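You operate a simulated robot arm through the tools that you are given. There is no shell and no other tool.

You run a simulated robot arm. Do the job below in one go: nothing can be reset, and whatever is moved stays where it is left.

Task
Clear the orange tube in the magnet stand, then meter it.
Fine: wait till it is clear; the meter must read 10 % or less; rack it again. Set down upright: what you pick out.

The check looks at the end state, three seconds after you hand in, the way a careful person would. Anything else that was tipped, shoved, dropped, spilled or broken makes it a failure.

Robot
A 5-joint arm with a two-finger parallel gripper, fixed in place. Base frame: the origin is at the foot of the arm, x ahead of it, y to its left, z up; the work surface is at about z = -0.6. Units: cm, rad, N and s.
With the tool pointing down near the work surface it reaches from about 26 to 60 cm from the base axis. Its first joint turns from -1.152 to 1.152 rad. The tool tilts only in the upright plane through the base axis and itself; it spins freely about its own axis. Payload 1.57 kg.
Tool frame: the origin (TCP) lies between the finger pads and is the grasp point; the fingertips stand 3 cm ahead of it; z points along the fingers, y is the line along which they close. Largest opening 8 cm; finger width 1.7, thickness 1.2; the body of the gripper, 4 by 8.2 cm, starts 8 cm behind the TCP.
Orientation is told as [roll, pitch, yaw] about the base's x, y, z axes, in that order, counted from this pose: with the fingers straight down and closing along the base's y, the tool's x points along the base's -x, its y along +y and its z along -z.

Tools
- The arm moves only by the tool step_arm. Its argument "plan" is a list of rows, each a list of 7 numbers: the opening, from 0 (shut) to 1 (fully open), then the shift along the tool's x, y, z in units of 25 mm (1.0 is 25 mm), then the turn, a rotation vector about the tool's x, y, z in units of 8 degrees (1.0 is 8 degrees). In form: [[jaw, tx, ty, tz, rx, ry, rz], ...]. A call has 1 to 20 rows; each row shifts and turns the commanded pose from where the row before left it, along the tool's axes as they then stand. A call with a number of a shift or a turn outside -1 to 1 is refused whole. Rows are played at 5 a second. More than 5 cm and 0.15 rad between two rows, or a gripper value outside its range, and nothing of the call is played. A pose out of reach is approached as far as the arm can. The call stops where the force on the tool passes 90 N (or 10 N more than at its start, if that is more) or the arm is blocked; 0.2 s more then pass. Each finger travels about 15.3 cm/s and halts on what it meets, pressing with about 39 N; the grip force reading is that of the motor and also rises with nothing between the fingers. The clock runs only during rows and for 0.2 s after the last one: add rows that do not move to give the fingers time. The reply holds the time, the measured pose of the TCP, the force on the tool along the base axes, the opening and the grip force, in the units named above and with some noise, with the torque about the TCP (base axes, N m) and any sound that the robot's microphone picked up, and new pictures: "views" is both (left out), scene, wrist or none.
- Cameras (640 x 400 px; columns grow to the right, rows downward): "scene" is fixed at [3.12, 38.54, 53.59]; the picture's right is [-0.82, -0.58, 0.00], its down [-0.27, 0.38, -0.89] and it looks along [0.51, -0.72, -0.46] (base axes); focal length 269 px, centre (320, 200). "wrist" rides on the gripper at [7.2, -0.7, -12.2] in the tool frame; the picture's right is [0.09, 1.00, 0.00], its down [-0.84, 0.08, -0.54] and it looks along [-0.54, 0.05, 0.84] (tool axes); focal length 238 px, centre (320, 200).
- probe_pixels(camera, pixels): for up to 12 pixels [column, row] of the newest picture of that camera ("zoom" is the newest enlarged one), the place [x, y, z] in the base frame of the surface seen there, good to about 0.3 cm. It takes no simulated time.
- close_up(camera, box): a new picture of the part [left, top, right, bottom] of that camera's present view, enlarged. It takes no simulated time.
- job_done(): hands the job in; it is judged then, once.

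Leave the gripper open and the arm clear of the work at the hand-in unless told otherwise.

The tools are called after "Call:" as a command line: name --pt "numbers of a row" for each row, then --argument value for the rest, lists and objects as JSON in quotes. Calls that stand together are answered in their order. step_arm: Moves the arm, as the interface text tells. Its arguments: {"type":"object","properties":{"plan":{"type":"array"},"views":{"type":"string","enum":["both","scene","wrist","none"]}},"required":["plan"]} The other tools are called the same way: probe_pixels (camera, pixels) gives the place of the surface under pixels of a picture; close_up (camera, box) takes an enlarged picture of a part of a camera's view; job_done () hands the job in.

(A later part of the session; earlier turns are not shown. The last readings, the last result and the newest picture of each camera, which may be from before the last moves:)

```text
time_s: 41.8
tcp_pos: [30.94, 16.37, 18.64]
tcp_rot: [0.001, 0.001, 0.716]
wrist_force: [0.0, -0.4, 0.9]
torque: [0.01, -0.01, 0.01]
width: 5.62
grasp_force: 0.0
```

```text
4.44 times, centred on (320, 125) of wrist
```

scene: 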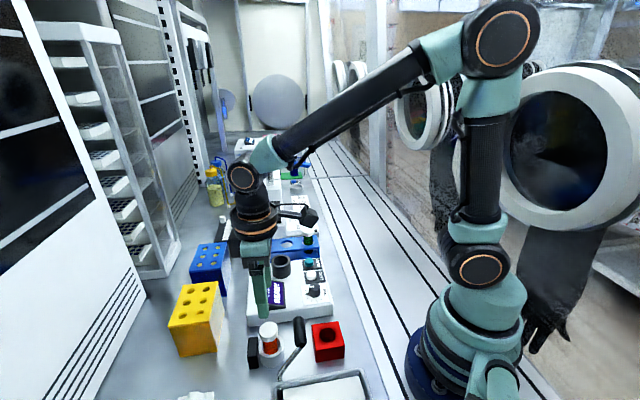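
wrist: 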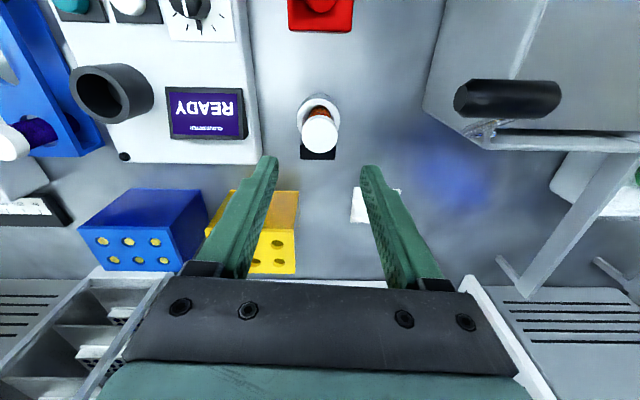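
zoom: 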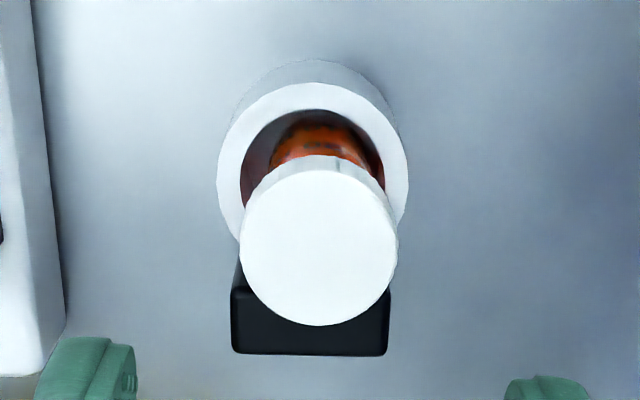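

At 41.8 s the tube looks slightly darker and less milky than at first, but the change is subtle. I'll wait longer and compare a closer crop.

Call:
close_up --camera "scene" --box '[256, 318, 284, 362]'

Call:
step_arm --pt "0.7 0 0 0 0 0 0" --pt "0.7 0 0 0 0 0 0" --pt "0.7 0 0 0 0 0 0" --pt "0.7 0 0 0 0 0 0" --pt "0.7 0 0 0 0 0 0" --pt "0.7 0 0 0 0 0 0" --pt "0.7 0 0 0 0 0 0" --pt "0.7 0 0 0 0 0 0" --pt "0.7 0 0 0 0 0 0" --pt "0.7 0 0 0 0 0 0" --pt "0.7 0 0 0 0 0 0" --pt "0.7 0 0 0 0 0 0" --pt "0.7 0 0 0 0 0 0" --pt "0.7 0 0 0 0 0 0" --pt "0.7 0 0 0 0 0 0" --pt "0.7 0 0 0 0 0 0" --pt "0.7 0 0 0 0 0 0" --pt "0.7 0 0 0 0 0 0" --pt "0.7 0 0 0 0 0 0" --pt "0.7 0 0 0 0 0 0" --views "none"

Call:
step_arm --pt "0.7 0 0 0 0 0 0" --pt "0.7 0 0 0 0 0 0" --pt "0.7 0 0 0 0 0 0" --pt "0.7 0 0 0 0 0 0" --pt "0.7 0 0 0 0 0 0" --pt "0.7 0 0 0 0 0 0" --pt "0.7 0 0 0 0 0 0" --pt "0.7 0 0 0 0 0 0" --pt "0.7 0 0 0 0 0 0" --pt "0.7 0 0 0 0 0 0" --pt "0.7 0 0 0 0 0 0" --pt "0.7 0 0 0 0 0 0" --pt "0.7 0 0 0 0 0 0" --pt "0.7 0 0 0 0 0 0" --pt "0.7 0 0 0 0 0 0" --pt "0.7 0 0 0 0 0 0" --pt "0.7 0 0 0 0 0 0" --pt "0.7 0 0 0 0 0 0" --pt "0.7 0 0 0 0 0 0" --pt "0.7 0 0 0 0 0 0" --views "none"

Call:
step_arm --pt "0.7 0 0 0 0 0 0" --pt "0.7 0 0 0 0 0 0" --pt "0.7 0 0 0 0 0 0" --pt "0.7 0 0 0 0 0 0" --pt "0.7 0 0 0 0 0 0" --pt "0.7 0 0 0 0 0 0" --pt "0.7 0 0 0 0 0 0" --pt "0.7 0 0 0 0 0 0" --pt "0.7 0 0 0 0 0 0" --pt "0.7 0 0 0 0 0 0" --pt "0.7 0 0 0 0 0 0" --pt "0.7 0 0 0 0 0 0" --pt "0.7 0 0 0 0 0 0" --pt "0.7 0 0 0 0 0 0" --pt "0.7 0 0 0 0 0 0" --pt "0.7 0 0 0 0 0 0" --pt "0.7 0 0 0 0 0 0" --pt "0.7 0 0 0 0 0 0" --pt "0.7 0 0 0 0 0 0" --pt "0.7 0 0 0 0 0 0" --views "scene"

Call:
close_up --camera "scene" --box '[256, 318, 284, 362]'

```text
9.09 times, centred on (270, 340) of scene
```

zoom: 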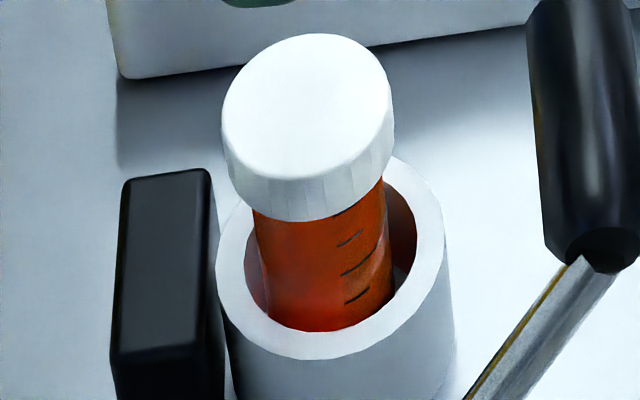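

```text
time_s: 46.0
tcp_pos: [30.93, 16.38, 18.59]
tcp_rot: [-0.001, 0.0, 0.716]
wrist_force: [0.2, -0.2, 0.5]
torque: [-0.01, 0.02, 0.0]
width: 5.6
grasp_force: 0.0
```

```text
time_s: 50.2
tcp_pos: [30.84, 16.31, 18.66]
tcp_rot: [-0.003, 0.001, 0.715]
wrist_force: [0.6, 0.7, 1.2]
torque: [0.02, -0.01, 0.0]
width: 5.57
grasp_force: 0.0
```

```text
time_s: 54.4
tcp_pos: [30.93, 16.29, 18.58]
tcp_rot: [0.002, -0.002, 0.716]
wrist_force: [-0.3, -0.3, 0.5]
torque: [-0.01, 0.01, -0.01]
width: 5.61
grasp_force: 0.0
```

scene: 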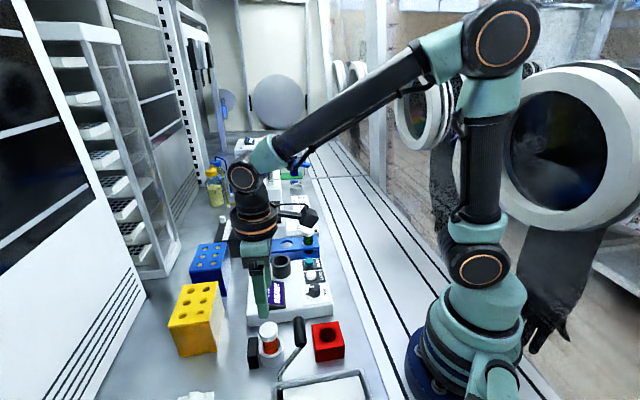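

```text
9.09 times, centred on (270, 340) of scene
```

zoom: 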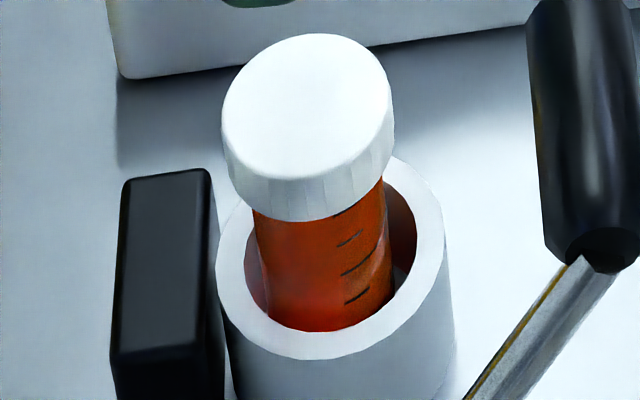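

The crops at 41.8 s and 54.4 s look the same: deep, smooth orange without the earlier speckle. Since the clearing may be slow, I'll wait a good while longer before metering.

Call:
step_arm --pt "0.7 0 0 0 0 0 0" --pt "0.7 0 0 0 0 0 0" --pt "0.7 0 0 0 0 0 0" --pt "0.7 0 0 0 0 0 0" --pt "0.7 0 0 0 0 0 0" --pt "0.7 0 0 0 0 0 0" --pt "0.7 0 0 0 0 0 0" --pt "0.7 0 0 0 0 0 0" --pt "0.7 0 0 0 0 0 0" --pt "0.7 0 0 0 0 0 0" --pt "0.7 0 0 0 0 0 0" --pt "0.7 0 0 0 0 0 0" --pt "0.7 0 0 0 0 0 0" --pt "0.7 0 0 0 0 0 0" --pt "0.7 0 0 0 0 0 0" --pt "0.7 0 0 0 0 0 0" --pt "0.7 0 0 0 0 0 0" --pt "0.7 0 0 0 0 0 0" --pt "0.7 0 0 0 0 0 0" --pt "0.7 0 0 0 0 0 0" --views "none"

Call:
step_arm --pt "0.7 0 0 0 0 0 0" --pt "0.7 0 0 0 0 0 0" --pt "0.7 0 0 0 0 0 0" --pt "0.7 0 0 0 0 0 0" --pt "0.7 0 0 0 0 0 0" --pt "0.7 0 0 0 0 0 0" --pt "0.7 0 0 0 0 0 0" --pt "0.7 0 0 0 0 0 0" --pt "0.7 0 0 0 0 0 0" --pt "0.7 0 0 0 0 0 0" --pt "0.7 0 0 0 0 0 0" --pt "0.7 0 0 0 0 0 0" --pt "0.7 0 0 0 0 0 0" --pt "0.7 0 0 0 0 0 0" --pt "0.7 0 0 0 0 0 0" --pt "0.7 0 0 0 0 0 0" --pt "0.7 0 0 0 0 0 0" --pt "0.7 0 0 0 0 0 0" --pt "0.7 0 0 0 0 0 0" --pt "0.7 0 0 0 0 0 0" --views "none"

Call:
step_arm --pt "0.7 0 0 0 0 0 0" --pt "0.7 0 0 0 0 0 0" --pt "0.7 0 0 0 0 0 0" --pt "0.7 0 0 0 0 0 0" --pt "0.7 0 0 0 0 0 0" --pt "0.7 0 0 0 0 0 0" --pt "0.7 0 0 0 0 0 0" --pt "0.7 0 0 0 0 0 0" --pt "0.7 0 0 0 0 0 0" --pt "0.7 0 0 0 0 0 0" --pt "0.7 0 0 0 0 0 0" --pt "0.7 0 0 0 0 0 0" --pt "0.7 0 0 0 0 0 0" --pt "0.7 0 0 0 0 0 0" --pt "0.7 0 0 0 0 0 0" --pt "0.7 0 0 0 0 0 0" --pt "0.7 0 0 0 0 0 0" --pt "0.7 0 0 0 0 0 0" --pt "0.7 0 0 0 0 0 0" --pt "0.7 0 0 0 0 0 0" --views "none"

Call:
step_arm --pt "0.7 0 0 0 0 0 0" --pt "0.7 0 0 0 0 0 0" --pt "0.7 0 0 0 0 0 0" --pt "0.7 0 0 0 0 0 0" --pt "0.7 0 0 0 0 0 0" --pt "0.7 0 0 0 0 0 0" --pt "0.7 0 0 0 0 0 0" --pt "0.7 0 0 0 0 0 0" --pt "0.7 0 0 0 0 0 0" --pt "0.7 0 0 0 0 0 0" --pt "0.7 0 0 0 0 0 0" --pt "0.7 0 0 0 0 0 0" --pt "0.7 0 0 0 0 0 0" --pt "0.7 0 0 0 0 0 0" --pt "0.7 0 0 0 0 0 0" --pt "0.7 0 0 0 0 0 0" --pt "0.7 0 0 0 0 0 0" --pt "0.7 0 0 0 0 0 0" --pt "0.7 0 0 0 0 0 0" --pt "0.7 0 0 0 0 0 0" --views "both"

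Call:
close_up --camera "scene" --box '[256, 318, 284, 362]'

Call:
close_up --camera "scene" --box '[240, 230, 340, 320]'

```text
time_s: 58.6
tcp_pos: [30.92, 16.32, 18.58]
tcp_rot: [0.0, 0.0, 0.716]
wrist_force: [-0.4, -0.5, -1.0]
torque: [0.01, 0.0, -0.01]
width: 5.61
grasp_force: 0.0
```

```text
time_s: 62.8
tcp_pos: [30.95, 16.24, 18.66]
tcp_rot: [0.0, 0.001, 0.716]
wrist_force: [-0.1, -0.2, 0.0]
torque: [-0.01, 0.03, 0.01]
width: 5.59
grasp_force: 0.0
```

```text
time_s: 67.0
tcp_pos: [30.91, 16.33, 18.66]
tcp_rot: [0.001, -0.001, 0.717]
wrist_force: [-0.2, 0.8, 0.3]
torque: [0.02, 0.02, -0.01]
width: 5.61
grasp_force: 0.0
```

```text
time_s: 71.2
tcp_pos: [30.94, 16.4, 18.65]
tcp_rot: [-0.001, -0.001, 0.716]
wrist_force: [0.5, 0.2, 0.0]
torque: [0.02, 0.01, -0.04]
width: 5.6
grasp_force: 0.1
```

scene: 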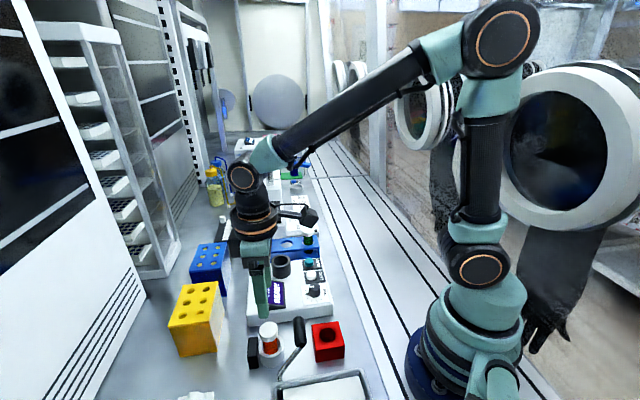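
wrist: 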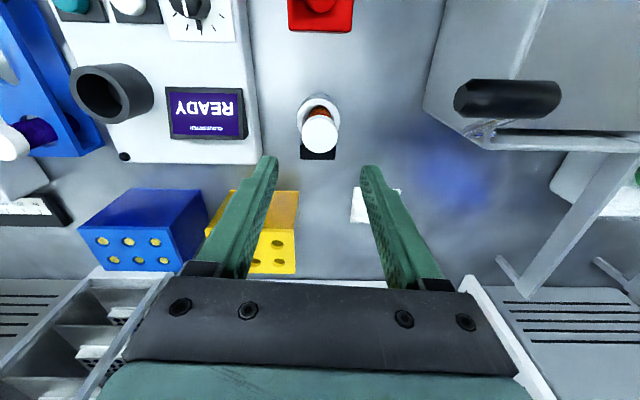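

```text
9.09 times, centred on (270, 340) of scene
```

zoom: 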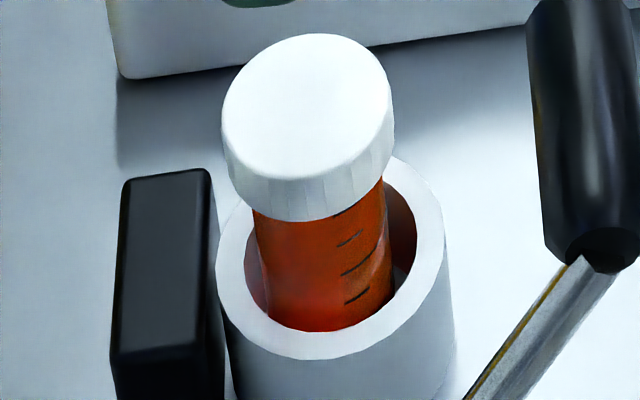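

```text
4.44 times, centred on (290, 275) of scene
```

zoom: 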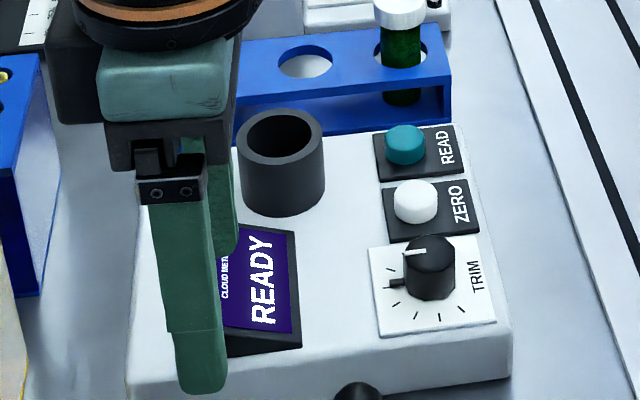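

The upper part is only slightly deeper in colour at 71 s, so any change is slow. I'll wait considerably longer, since a premature transfer would be worse.

Call:
step_arm --pt "0.7 0 0 0 0 0 0" --pt "0.7 0 0 0 0 0 0" --pt "0.7 0 0 0 0 0 0" --pt "0.7 0 0 0 0 0 0" --pt "0.7 0 0 0 0 0 0" --pt "0.7 0 0 0 0 0 0" --pt "0.7 0 0 0 0 0 0" --pt "0.7 0 0 0 0 0 0" --pt "0.7 0 0 0 0 0 0" --pt "0.7 0 0 0 0 0 0" --pt "0.7 0 0 0 0 0 0" --pt "0.7 0 0 0 0 0 0" --pt "0.7 0 0 0 0 0 0" --pt "0.7 0 0 0 0 0 0" --pt "0.7 0 0 0 0 0 0" --pt "0.7 0 0 0 0 0 0" --pt "0.7 0 0 0 0 0 0" --pt "0.7 0 0 0 0 0 0" --pt "0.7 0 0 0 0 0 0" --pt "0.7 0 0 0 0 0 0" --views "none"

Call:
step_arm --pt "0.7 0 0 0 0 0 0" --pt "0.7 0 0 0 0 0 0" --pt "0.7 0 0 0 0 0 0" --pt "0.7 0 0 0 0 0 0" --pt "0.7 0 0 0 0 0 0" --pt "0.7 0 0 0 0 0 0" --pt "0.7 0 0 0 0 0 0" --pt "0.7 0 0 0 0 0 0" --pt "0.7 0 0 0 0 0 0" --pt "0.7 0 0 0 0 0 0" --pt "0.7 0 0 0 0 0 0" --pt "0.7 0 0 0 0 0 0" --pt "0.7 0 0 0 0 0 0" --pt "0.7 0 0 0 0 0 0" --pt "0.7 0 0 0 0 0 0" --pt "0.7 0 0 0 0 0 0" --pt "0.7 0 0 0 0 0 0" --pt "0.7 0 0 0 0 0 0" --pt "0.7 0 0 0 0 0 0" --pt "0.7 0 0 0 0 0 0" --views "none"

Call:
step_arm --pt "0.7 0 0 0 0 0 0" --pt "0.7 0 0 0 0 0 0" --pt "0.7 0 0 0 0 0 0" --pt "0.7 0 0 0 0 0 0" --pt "0.7 0 0 0 0 0 0" --pt "0.7 0 0 0 0 0 0" --pt "0.7 0 0 0 0 0 0" --pt "0.7 0 0 0 0 0 0" --pt "0.7 0 0 0 0 0 0" --pt "0.7 0 0 0 0 0 0" --pt "0.7 0 0 0 0 0 0" --pt "0.7 0 0 0 0 0 0" --pt "0.7 0 0 0 0 0 0" --pt "0.7 0 0 0 0 0 0" --pt "0.7 0 0 0 0 0 0" --pt "0.7 0 0 0 0 0 0" --pt "0.7 0 0 0 0 0 0" --pt "0.7 0 0 0 0 0 0" --pt "0.7 0 0 0 0 0 0" --pt "0.7 0 0 0 0 0 0" --views "none"

Call:
step_arm --pt "0.7 0 0 0 0 0 0" --pt "0.7 0 0 0 0 0 0" --pt "0.7 0 0 0 0 0 0" --pt "0.7 0 0 0 0 0 0" --pt "0.7 0 0 0 0 0 0" --pt "0.7 0 0 0 0 0 0" --pt "0.7 0 0 0 0 0 0" --pt "0.7 0 0 0 0 0 0" --pt "0.7 0 0 0 0 0 0" --pt "0.7 0 0 0 0 0 0" --pt "0.7 0 0 0 0 0 0" --pt "0.7 0 0 0 0 0 0" --pt "0.7 0 0 0 0 0 0" --pt "0.7 0 0 0 0 0 0" --pt "0.7 0 0 0 0 0 0" --pt "0.7 0 0 0 0 0 0" --pt "0.7 0 0 0 0 0 0" --pt "0.7 0 0 0 0 0 0" --pt "0.7 0 0 0 0 0 0" --pt "0.7 0 0 0 0 0 0" --views "none"

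Call:
step_arm --pt "0.7 0 0 0 0 0 0" --pt "0.7 0 0 0 0 0 0" --pt "0.7 0 0 0 0 0 0" --pt "0.7 0 0 0 0 0 0" --pt "0.7 0 0 0 0 0 0" --pt "0.7 0 0 0 0 0 0" --pt "0.7 0 0 0 0 0 0" --pt "0.7 0 0 0 0 0 0" --pt "0.7 0 0 0 0 0 0" --pt "0.7 0 0 0 0 0 0" --pt "0.7 0 0 0 0 0 0" --pt "0.7 0 0 0 0 0 0" --pt "0.7 0 0 0 0 0 0" --pt "0.7 0 0 0 0 0 0" --pt "0.7 0 0 0 0 0 0" --pt "0.7 0 0 0 0 0 0" --pt "0.7 0 0 0 0 0 0" --pt "0.7 0 0 0 0 0 0" --pt "0.7 0 0 0 0 0 0" --pt "0.7 0 0 0 0 0 0" --views "none"

Call:
step_arm --pt "0.7 0 0 0 0 0 0" --pt "0.7 0 0 0 0 0 0" --pt "0.7 0 0 0 0 0 0" --pt "0.7 0 0 0 0 0 0" --pt "0.7 0 0 0 0 0 0" --pt "0.7 0 0 0 0 0 0" --pt "0.7 0 0 0 0 0 0" --pt "0.7 0 0 0 0 0 0" --pt "0.7 0 0 0 0 0 0" --pt "0.7 0 0 0 0 0 0" --pt "0.7 0 0 0 0 0 0" --pt "0.7 0 0 0 0 0 0" --pt "0.7 0 0 0 0 0 0" --pt "0.7 0 0 0 0 0 0" --pt "0.7 0 0 0 0 0 0" --pt "0.7 0 0 0 0 0 0" --pt "0.7 0 0 0 0 0 0" --pt "0.7 0 0 0 0 0 0" --pt "0.7 0 0 0 0 0 0" --pt "0.7 0 0 0 0 0 0" --views "scene"

Call:
close_up --camera "scene" --box '[256, 318, 284, 362]'

Call:
close_up --camera "scene" --box '[230, 300, 320, 375]'

```text
time_s: 75.4
tcp_pos: [30.93, 16.21, 18.59]
tcp_rot: [0.0, 0.0, 0.714]
wrist_force: [-0.5, 0.3, 0.3]
torque: [0.01, 0.01, -0.02]
width: 5.62
grasp_force: 0.2
```

```text
time_s: 79.6
tcp_pos: [30.88, 16.41, 18.65]
tcp_rot: [0.001, 0.0, 0.715]
wrist_force: [0.1, 0.0, -0.8]
torque: [-0.02, 0.04, 0.0]
width: 5.59
grasp_force: 0.0
```

```text
time_s: 83.8
tcp_pos: [30.86, 16.4, 18.63]
tcp_rot: [-0.001, 0.001, 0.718]
wrist_force: [-0.1, 0.0, -0.4]
torque: [0.01, -0.02, 0.01]
width: 5.57
grasp_force: 0.2
```

```text
time_s: 88.0
tcp_pos: [31.03, 16.3, 18.51]
tcp_rot: [0.0, -0.001, 0.716]
wrist_force: [0.8, -0.1, 0.5]
torque: [0.02, -0.03, -0.01]
width: 5.61
grasp_force: 0.1
```

```text
time_s: 92.2
tcp_pos: [30.89, 16.27, 18.63]
tcp_rot: [0.004, 0.0, 0.716]
wrist_force: [-0.7, 0.7, 0.2]
torque: [0.02, 0.01, 0.01]
width: 5.6
grasp_force: 0.0
```

```text
time_s: 96.4
tcp_pos: [30.95, 16.29, 18.68]
tcp_rot: [0.0, 0.0, 0.715]
wrist_force: [0.2, -0.3, 0.9]
torque: [-0.03, 0.0, 0.02]
width: 5.59
grasp_force: 0.1
```

scene: 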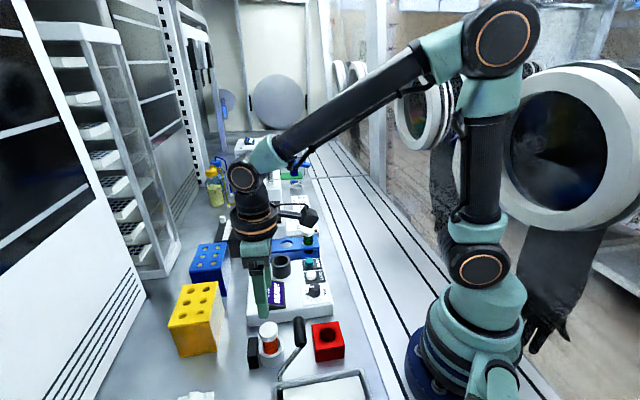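

```text
9.09 times, centred on (270, 340) of scene
```

zoom: 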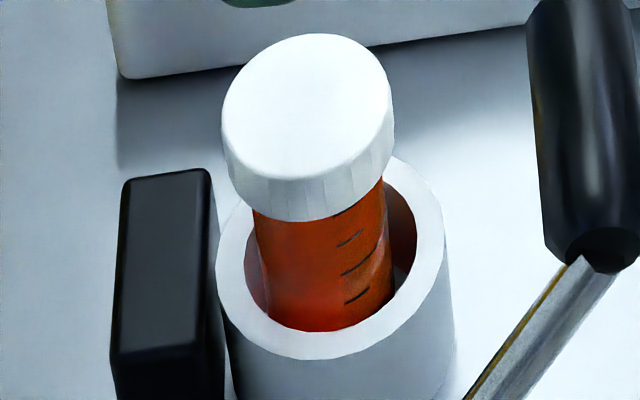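

```text
5.33 times, centred on (275, 338) of scene
```

zoom: 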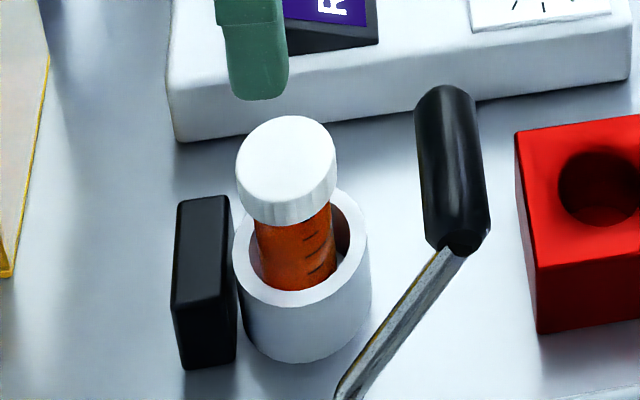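

There has been no visible change since about 42 s, and the tube has been in the stand for about 78 s. I'll treat the clearing as finished and let the meter verify it. First I'll probe the well rim for a precise centre.

Call:
close_up --camera "scene" --box '[260, 245, 330, 290]'

Call:
probe_pixels --camera "zoom" --pixels '[[120, 150], [258, 150], [190, 95], [185, 190], [190, 140], [160, 115], [230, 120]]'

```text
8.89 times, centred on (295, 268) of scene
```

zoom: 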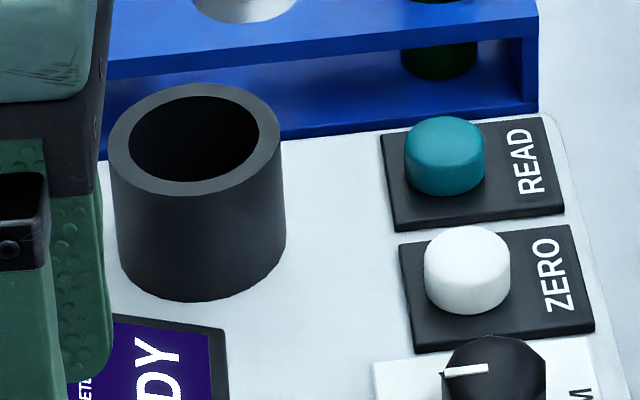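

```text
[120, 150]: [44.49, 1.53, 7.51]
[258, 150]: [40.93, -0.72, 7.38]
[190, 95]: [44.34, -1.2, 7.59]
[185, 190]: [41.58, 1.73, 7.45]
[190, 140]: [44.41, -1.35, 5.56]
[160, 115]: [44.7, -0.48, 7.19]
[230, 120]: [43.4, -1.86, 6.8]
```

Call:
probe_pixels --camera "zoom" --pixels '[[118, 140], [270, 134], [194, 90], [194, 188], [140, 104], [248, 172], [248, 104], [140, 174], [447, 140], [470, 255], [330, 200], [194, 165]]'

```text
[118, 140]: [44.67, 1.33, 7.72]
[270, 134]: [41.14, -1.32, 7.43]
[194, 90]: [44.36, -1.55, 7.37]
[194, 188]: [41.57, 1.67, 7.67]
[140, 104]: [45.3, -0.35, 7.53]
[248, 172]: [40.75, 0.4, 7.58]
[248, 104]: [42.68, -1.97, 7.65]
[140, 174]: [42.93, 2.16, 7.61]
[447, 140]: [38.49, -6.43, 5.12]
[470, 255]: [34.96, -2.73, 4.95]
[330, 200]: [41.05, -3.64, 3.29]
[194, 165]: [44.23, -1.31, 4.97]
```

The well centre is (42.9, 0.05), its rim is at z 7.55, and its floor is at about z 3.7. I'll go down to take the cap again, slightly higher this time (TCP z≈7.45) so the tips clear the well rim later.

Call:
step_arm --pt "0.7 0 0 0.4 0 0 0" --pt "0.7 0 0 0.7 0 0 0" --pt "0.7 0 0 0.7 0 0 0" --pt "0.7 0 0 0.7 0 0 0" --pt "0.7 0 0 0.7 0 0 0" --pt "0.7 0 0 0.6 0 0 0" --pt "0.7 0 0 0.4 0 0 0" --pt "0.7 0 0 0.27 0 0 0" --pt "0.7 0 0 0 0 0 0" --pt "0.7 0 0 0 0 0 0"

Call:
close_up --camera "wrist" --box '[260, 120, 380, 240]'

```text
time_s: 98.6
tcp_pos: [30.92, 16.22, 7.52]
tcp_rot: [0.001, -0.001, 0.716]
wrist_force: [0.0, -0.3, 0.2]
torque: [0.01, -0.01, 0.0]
width: 5.61
grasp_force: 0.0
```

scene: 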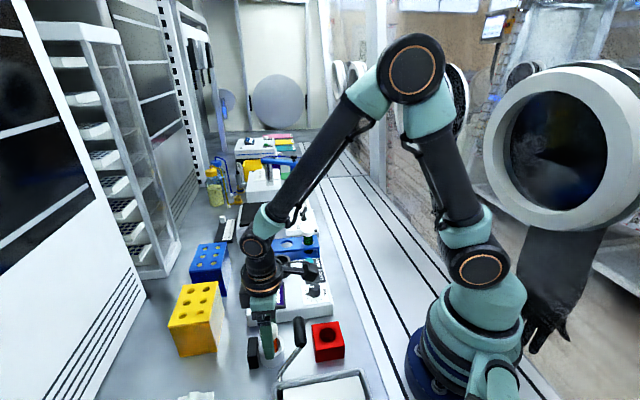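
wrist: 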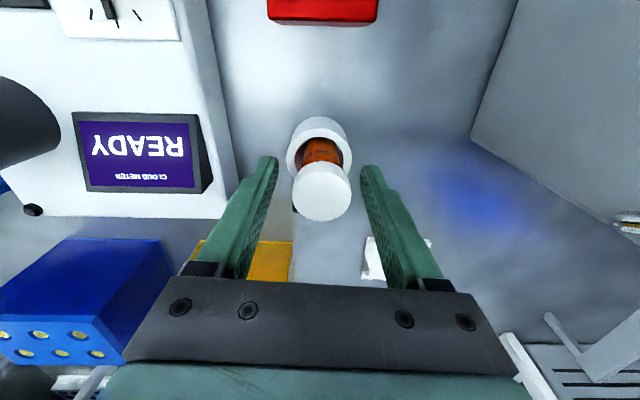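

```text
3.33 times, centred on (320, 180) of wrist
```

zoom: 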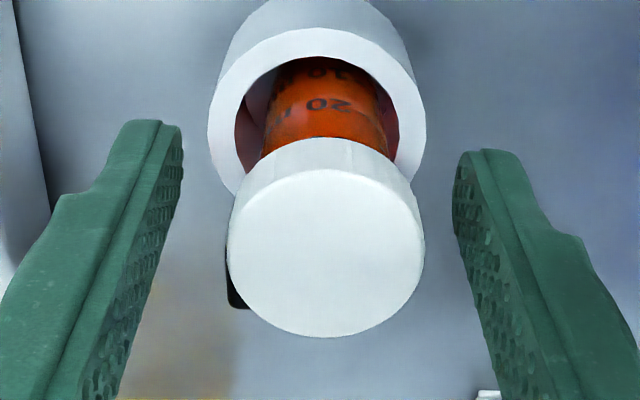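

The cap is centred at about (322,196). I'll close and lift slowly so the settled beads aren't disturbed.

Call:
step_arm --pt "0.5 0 0 0 0 0 0" --pt "0.4 0 0 0 0 0 0" --pt "0 0 0 0 0 0 0" --pt "0 0 0 0 0 0 0" --pt "0 0 0 0 0 0 0" --pt "0 0 0 -0.1 0 0 0" --pt "0 0 0 -0.2 0 0 0" --pt "0 0 0 -0.3 0 0 0" --pt "0 0 0 -0.4 0 0 0" --pt "0 0 0 -0.4 0 0 0" --pt "0 0 0 -0.4 0 0 0" --pt "0 0 0 -0.4 0 0 0" --pt "0 0 0 -0.4 0 0 0" --pt "0 0 0 -0.4 0 0 0" --pt "0 0 0 -0.4 0 0 0" --pt "0 0 0 -0.3 0 0 0" --pt "0 0 0 -0.2 0 0 0" --pt "0 0 0 -0.1 0 0 0" --pt "0 0 0 0 0 0 0"

Call:
close_up --camera "scene" --box '[220, 270, 320, 370]'

Call:
close_up --camera "wrist" --box '[260, 100, 380, 230]'

```text
time_s: 102.6
tcp_pos: [30.85, 16.23, 17.44]
tcp_rot: [0.0, -0.001, 0.718]
wrist_force: [-0.6, -0.2, -0.7]
torque: [0.03, 0.02, 0.03]
width: 3.31
grasp_force: 39.1
```

scene: 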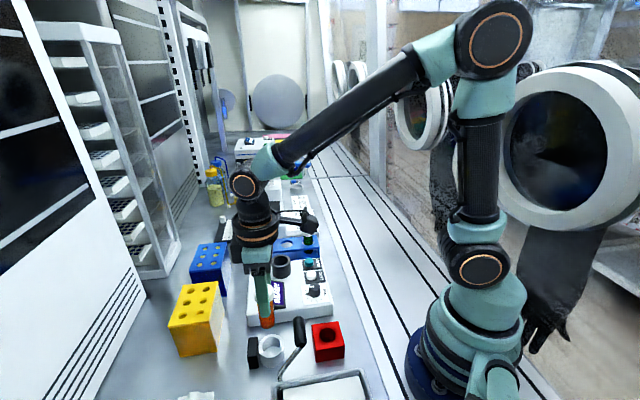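
wrist: 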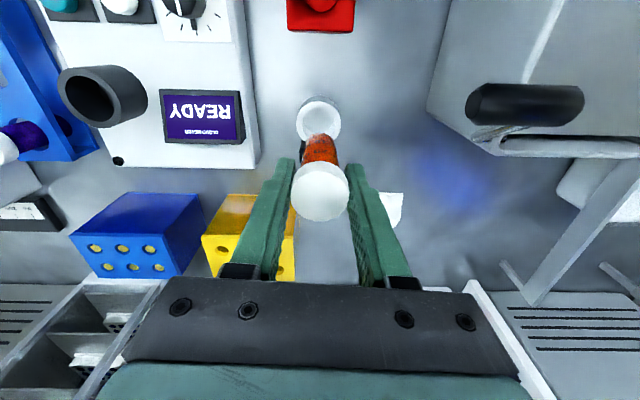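

```text
4.00 times, centred on (270, 320) of scene
```

zoom: 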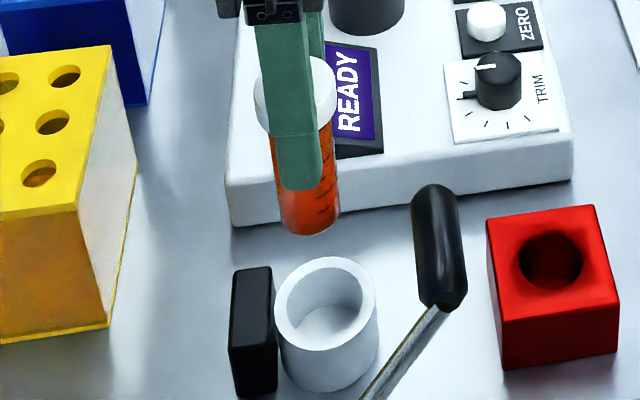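

```text
3.08 times, centred on (320, 165) of wrist
```

zoom: 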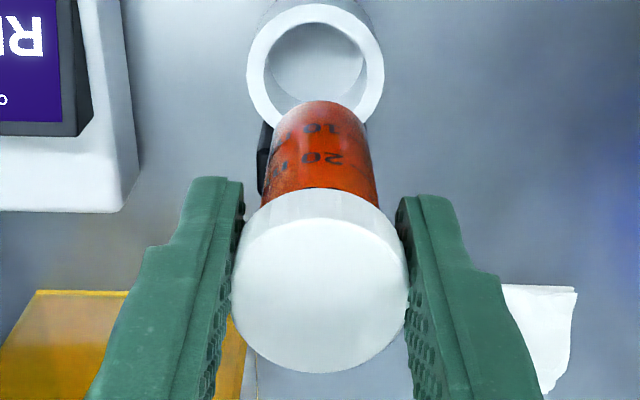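

The lifted tube now looks translucent. I'll carry it slowly, at about 6 cm/s, to above the meter well.

Call:
step_arm --pt "0 0.012 -0.15 0 0 0 0" --pt "0 0.023 -0.3 0 0 0 0" --pt "0 0.039 -0.5 0 0 0 0" --pt "0 0.039 -0.5 0 0 0 0" --pt "0 0.039 -0.5 0 0 0 0" --pt "0 0.039 -0.5 0 0 0 0" --pt "0 0.039 -0.5 0 0 0 0" --pt "0 0.039 -0.5 0 0 0 0" --pt "0 0.039 -0.5 0 0 0 0" --pt "0 0.039 -0.5 0 0 0 0" --pt "0 0.039 -0.5 0 0 0 0" --pt "0 0.039 -0.5 0 0 0 0" --pt "0 0.039 -0.5 0 0 0 0" --pt "0 0.039 -0.5 0 0 0 0" --pt "0 0.039 -0.5 0 0 0 0" --pt "0 0.039 -0.5 0 0 0 0" --pt "0 0.027 -0.35 0 0 0 0" --pt "0 0.016 -0.2 0 0 0 0" --pt "0 0.005 -0.06 0 0 0 0" --pt "0 0 0 0 0 0 0"

Call:
close_up --camera "scene" --box '[230, 200, 330, 300]'

Call:
close_up --camera "wrist" --box '[260, 100, 380, 230]'

```text
time_s: 106.8
tcp_pos: [42.92, -0.09, 17.42]
tcp_rot: [0.0, 0.001, 0.713]
wrist_force: [-0.6, -0.3, -0.4]
torque: [0.01, 0.02, 0.0]
width: 3.32
grasp_force: 39.0
```

scene: 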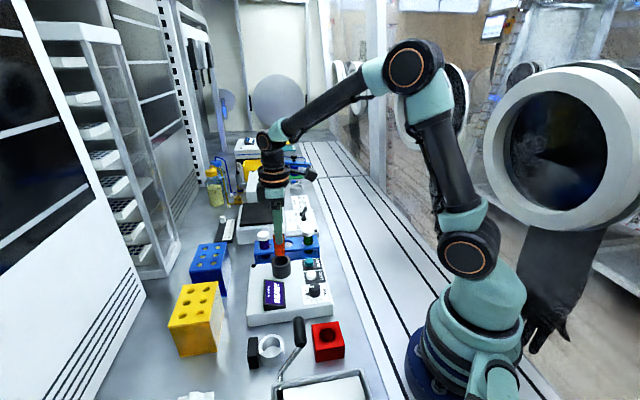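
wrist: 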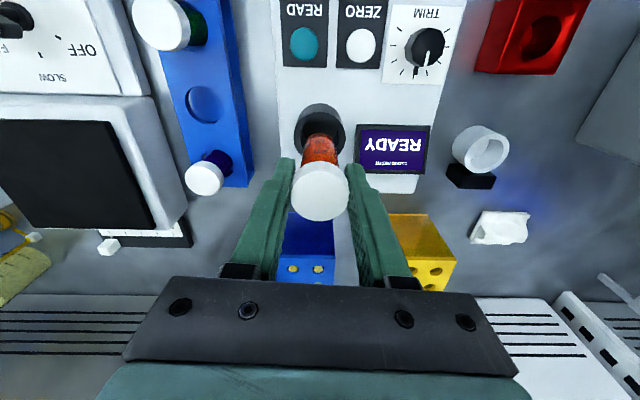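

```text
4.00 times, centred on (280, 250) of scene
```

zoom: 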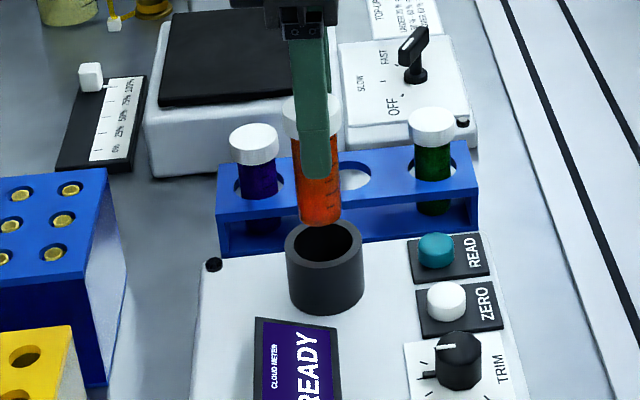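

```text
3.08 times, centred on (320, 165) of wrist
```

zoom: 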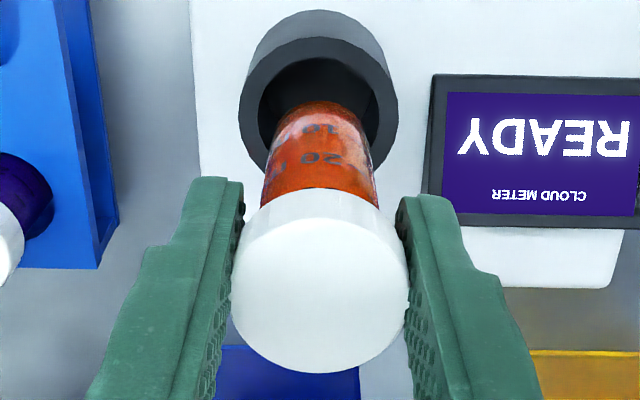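

I'm over the well at (42.92, -0.09). With a tiny correction I'll lower to z≈12.4 and check.

Call:
step_arm --pt "0 -0.02 0.03 0.2 0 0 0" --pt "0 0 0 0.35 0 0 0" --pt "0 0 0 0.4 0 0 0" --pt "0 0 0 0.4 0 0 0" --pt "0 0 0 0.4 0 0 0" --pt "0 0 0 0.25 0 0 0" --pt "0 0 0 0 0 0 0" --pt "0 0 0 0 0 0 0"

Call:
close_up --camera "scene" --box '[230, 200, 330, 300]'

Call:
close_up --camera "wrist" --box '[260, 100, 380, 230]'

```text
time_s: 108.6
tcp_pos: [42.93, -0.04, 12.38]
tcp_rot: [0.001, -0.002, 0.716]
wrist_force: [0.2, -0.3, -0.7]
torque: [0.04, 0.02, 0.03]
width: 3.34
grasp_force: 38.5
```

scene: 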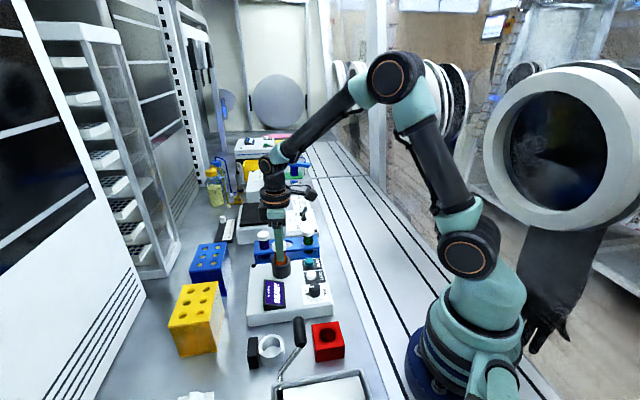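
wrist: 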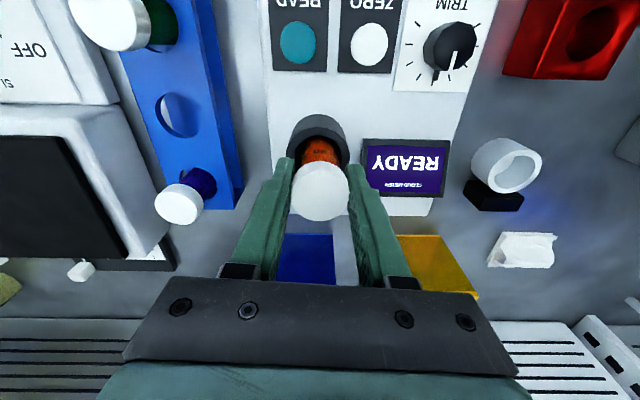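

```text
4.00 times, centred on (280, 250) of scene
```

zoom: 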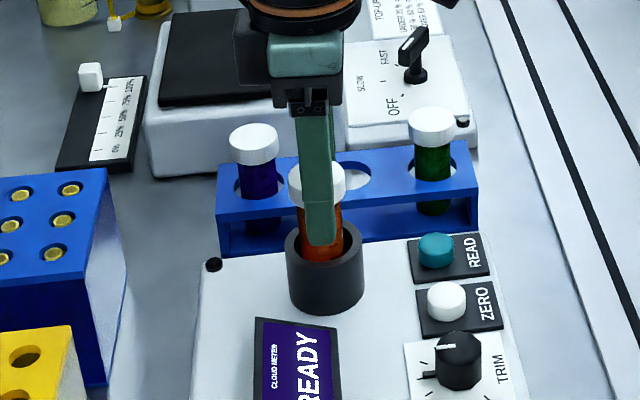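

```text
3.08 times, centred on (320, 165) of wrist
```

zoom: 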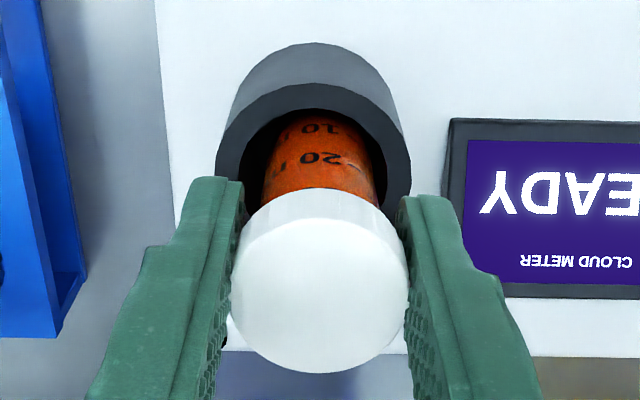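

The tube's bottom is inside the well with no contact force. I'll lower another 1 cm.

Call:
step_arm --pt "0 0 0 0.15 0 0 0" --pt "0 0 0 0.15 0 0 0" --pt "0 0 0 0.1 0 0 0" --pt "0 0 0 0 0 0 0" --views "none"

```text
time_s: 109.6
tcp_pos: [42.84, 0.0, 11.47]
tcp_rot: [0.0, -0.001, 0.714]
wrist_force: [-1.2, -0.2, 3.2]
torque: [-0.06, 0.08, 0.01]
width: 3.32
grasp_force: 39.1
```

A slight upward force of 3 N suggests contact. One small further step will confirm it.

Call:
step_arm --pt "0 0 0 0.04 0 0 0" --pt "0 0 0 0 0 0 0" --views "wrist"

Call:
close_up --camera "wrist" --box '[260, 100, 380, 230]'

```text
time_s: 110.2
tcp_pos: [42.98, -0.02, 11.35]
tcp_rot: [-0.001, -0.002, 0.714]
wrist_force: [-5.6, -3.0, 22.3]
torque: [-0.25, 0.41, -0.07]
width: 3.33
grasp_force: 38.3
```

wrist: 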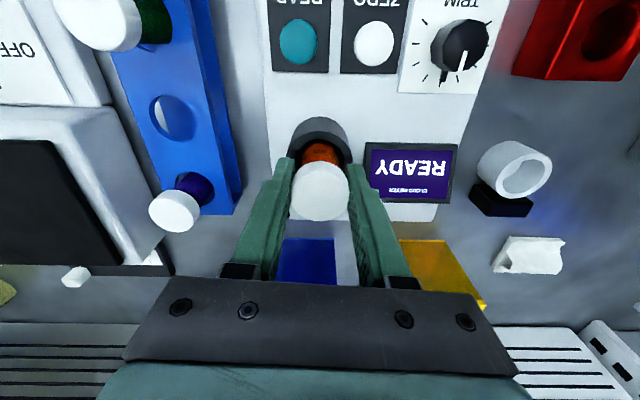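

```text
3.08 times, centred on (320, 165) of wrist
```

zoom: 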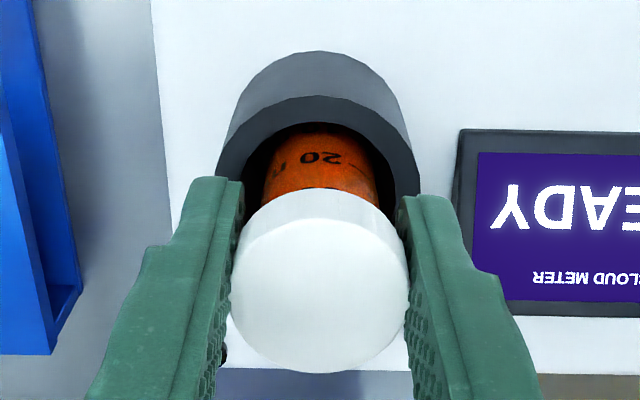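

The contact is firm at 22 N, so the tube sits on the well floor. I'll ease up 1 mm, open, and rise clear.

Call:
step_arm --pt "0 0 0 -0.05 0 0 0" --pt "0 0 0 0 0 0 0" --pt "0.5 0 0 0 0 0 0" --pt "0.65 0 0 0 0 0 0" --pt "0.7 0 0 0 0 0 0" --pt "0.7 0 0 -0.2 0 0 0" --pt "0.7 0 0 -0.4 0 0 0" --pt "0.7 0 0 -0.6 0 0 0" --pt "0.7 0 0 -0.6 0 0 0" --pt "0.7 0 0 -0.5 0 0 0" --pt "0.7 0 0 0 0 0 0"

Call:
close_up --camera "wrist" --box '[230, 20, 450, 210]'

Call:
close_up --camera "scene" --box '[230, 220, 330, 320]'

```text
time_s: 112.6
tcp_pos: [42.95, 0.05, 17.24]
tcp_rot: [-0.002, -0.001, 0.716]
wrist_force: [0.7, -0.3, 0.9]
torque: [0.01, 0.04, -0.01]
width: 5.61
grasp_force: 0.1
```

scene: 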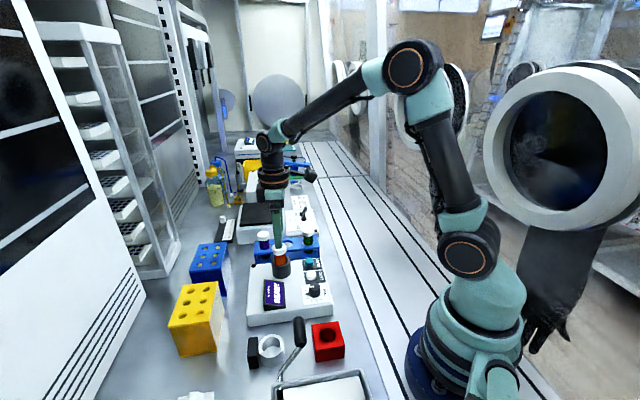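
wrist: 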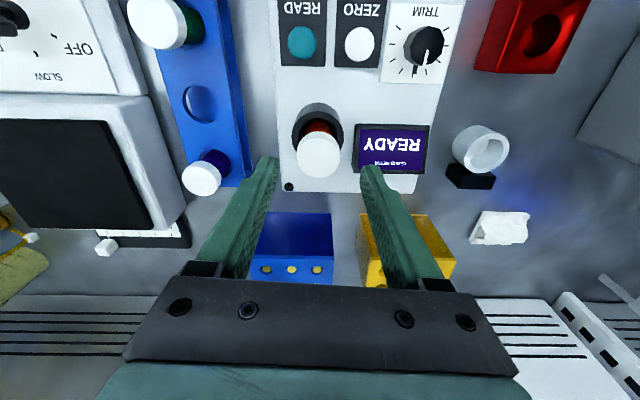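

```text
2.11 times, centred on (340, 115) of wrist
```

zoom: 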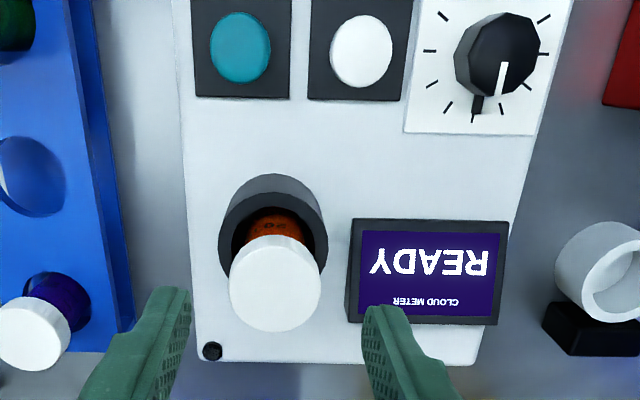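

```text
4.00 times, centred on (280, 270) of scene
```

zoom: 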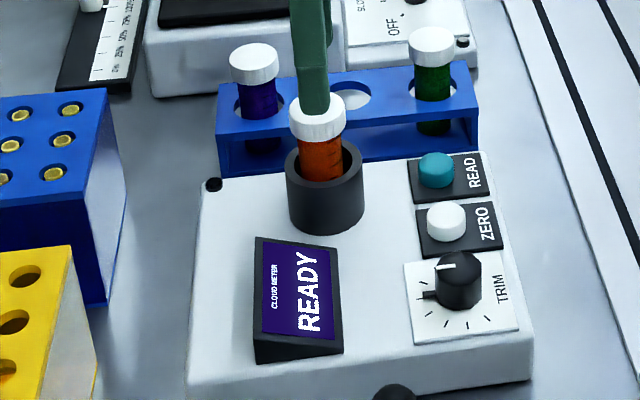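

The tube stands upright in the well with the arm clear of it, and the display shows READY. I'll close the fingers, move over READ at (38.7, -6.4, 5.15), and come down to about 1 cm above it.

Call:
step_arm --pt "0 0.3 -0.08 0 0 0 0" --pt "0 0.6 -0.17 0 0 0 0" --pt "0 0.7 -0.2 0 0 0 0" --pt "0 0.7 -0.2 0 0 0 0" --pt "0 0.476 -0.13 0 0 0 0" --pt "0 0.2 -0.05 0 0 0 0" --pt "0 0 0 0.4 0 0 0" --pt "0 0 0 0.6 0 0 0" --pt "0 0 0 0.7 0 0 0" --pt "0 0 0 0.7 0 0 0" --pt "0 0 0 0.5 0 0 0" --pt "0 0 0 0.3 0 0 0" --pt "0 0 0 0 0 0 0" --pt "0 0 0 0 0 0 0"

Call:
close_up --camera "wrist" --box '[230, 60, 410, 240]'

Call:
close_up --camera "scene" --box '[250, 210, 350, 310]'

```text
time_s: 115.6
tcp_pos: [38.47, -6.33, 9.21]
tcp_rot: [0.001, 0.002, 0.716]
wrist_force: [-0.3, -0.2, -0.5]
torque: [0.03, 0.01, -0.03]
width: 0.02
grasp_force: 21.1
```

scene: 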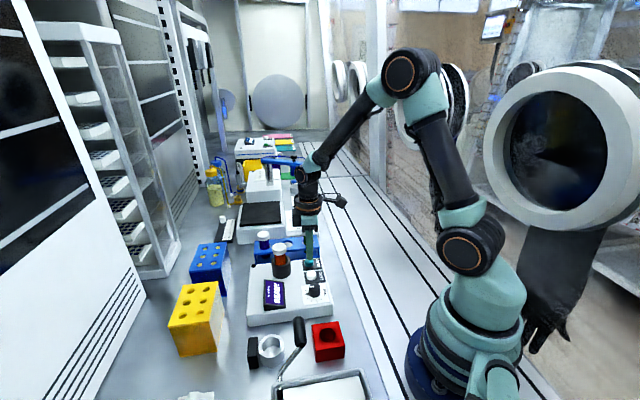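
wrist: 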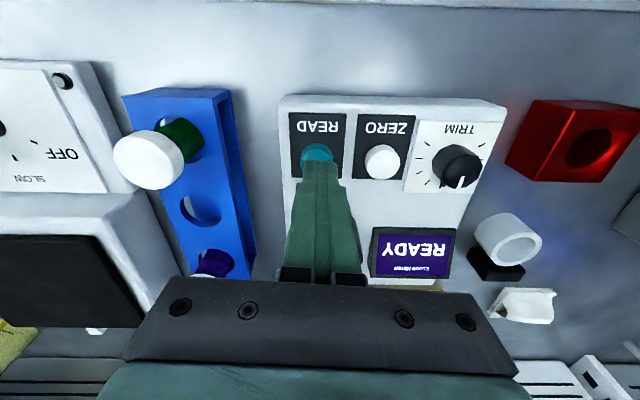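

```text
2.22 times, centred on (320, 150) of wrist
```

zoom: 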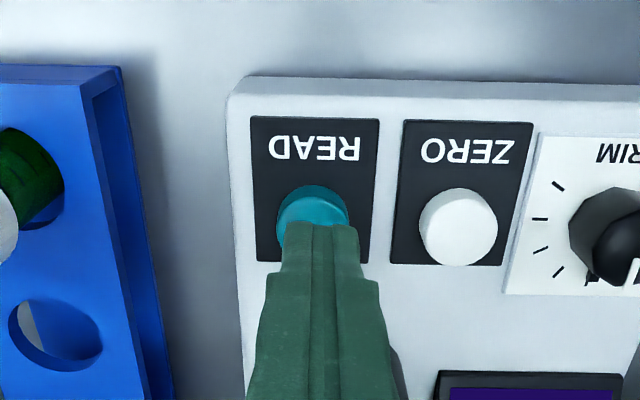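

```text
4.00 times, centred on (300, 260) of scene
```

zoom: 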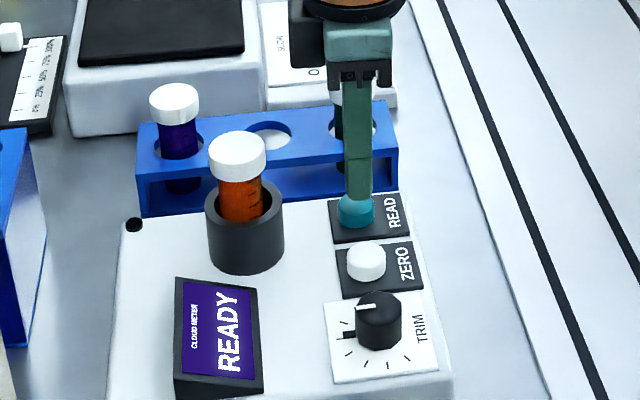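

The tips sit right above READ. I'll go down until I touch it, then press gently.

Call:
step_arm --pt "0 -0.05 0 0.2 0 0 0" --pt "0 0 0 0.2 0 0 0" --pt "0 0 0 0.06 0 0 0" --pt "0 0 0 0 0 0 0" --views "scene"

```text
time_s: 116.6
tcp_pos: [38.6, -6.31, 8.05]
tcp_rot: [0.0, 0.002, 0.715]
wrist_force: [0.4, -0.4, 0.0]
torque: [0.0, 0.04, 0.01]
width: 0.0
grasp_force: 21.7
```

scene: 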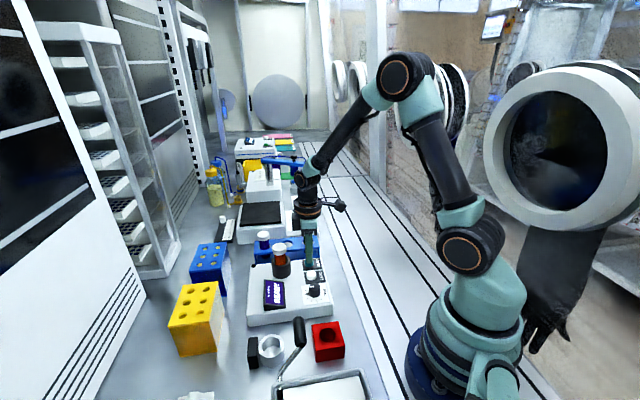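

There is no contact yet at z 8.05, so I'll press on in small steps.

Call:
step_arm --pt "0 0 0 0.04 0 0 0" --pt "0 0 0 0.04 0 0 0" --pt "0 0 0 0.04 0 0 0" --pt "0 0 0 0 0 0 0" --views "scene"

Call:
close_up --camera "scene" --box '[250, 230, 350, 320]'

```text
time_s: 117.6
tcp_pos: [38.75, -6.38, 7.64]
tcp_rot: [0.0, 0.0, 0.714]
wrist_force: [0.3, 0.5, 2.6]
torque: [0.02, 0.01, 0.04]
width: 0.0
grasp_force: 22.0
heard: click
```

scene: 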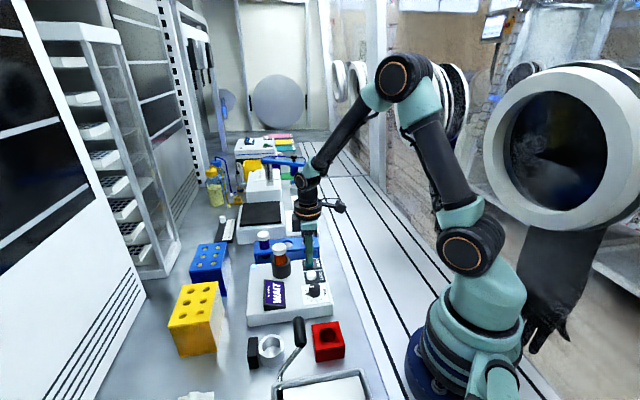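

```text
4.44 times, centred on (300, 275) of scene
```

zoom: 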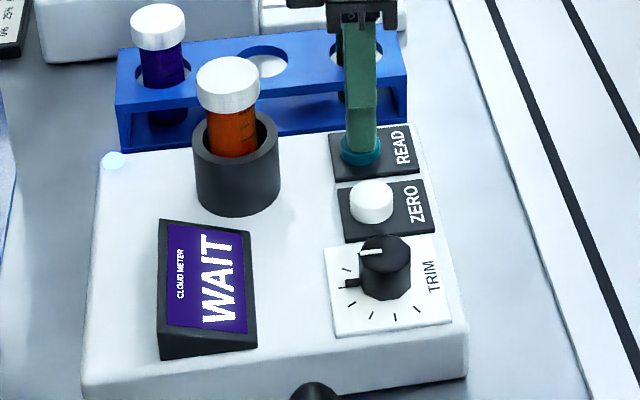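

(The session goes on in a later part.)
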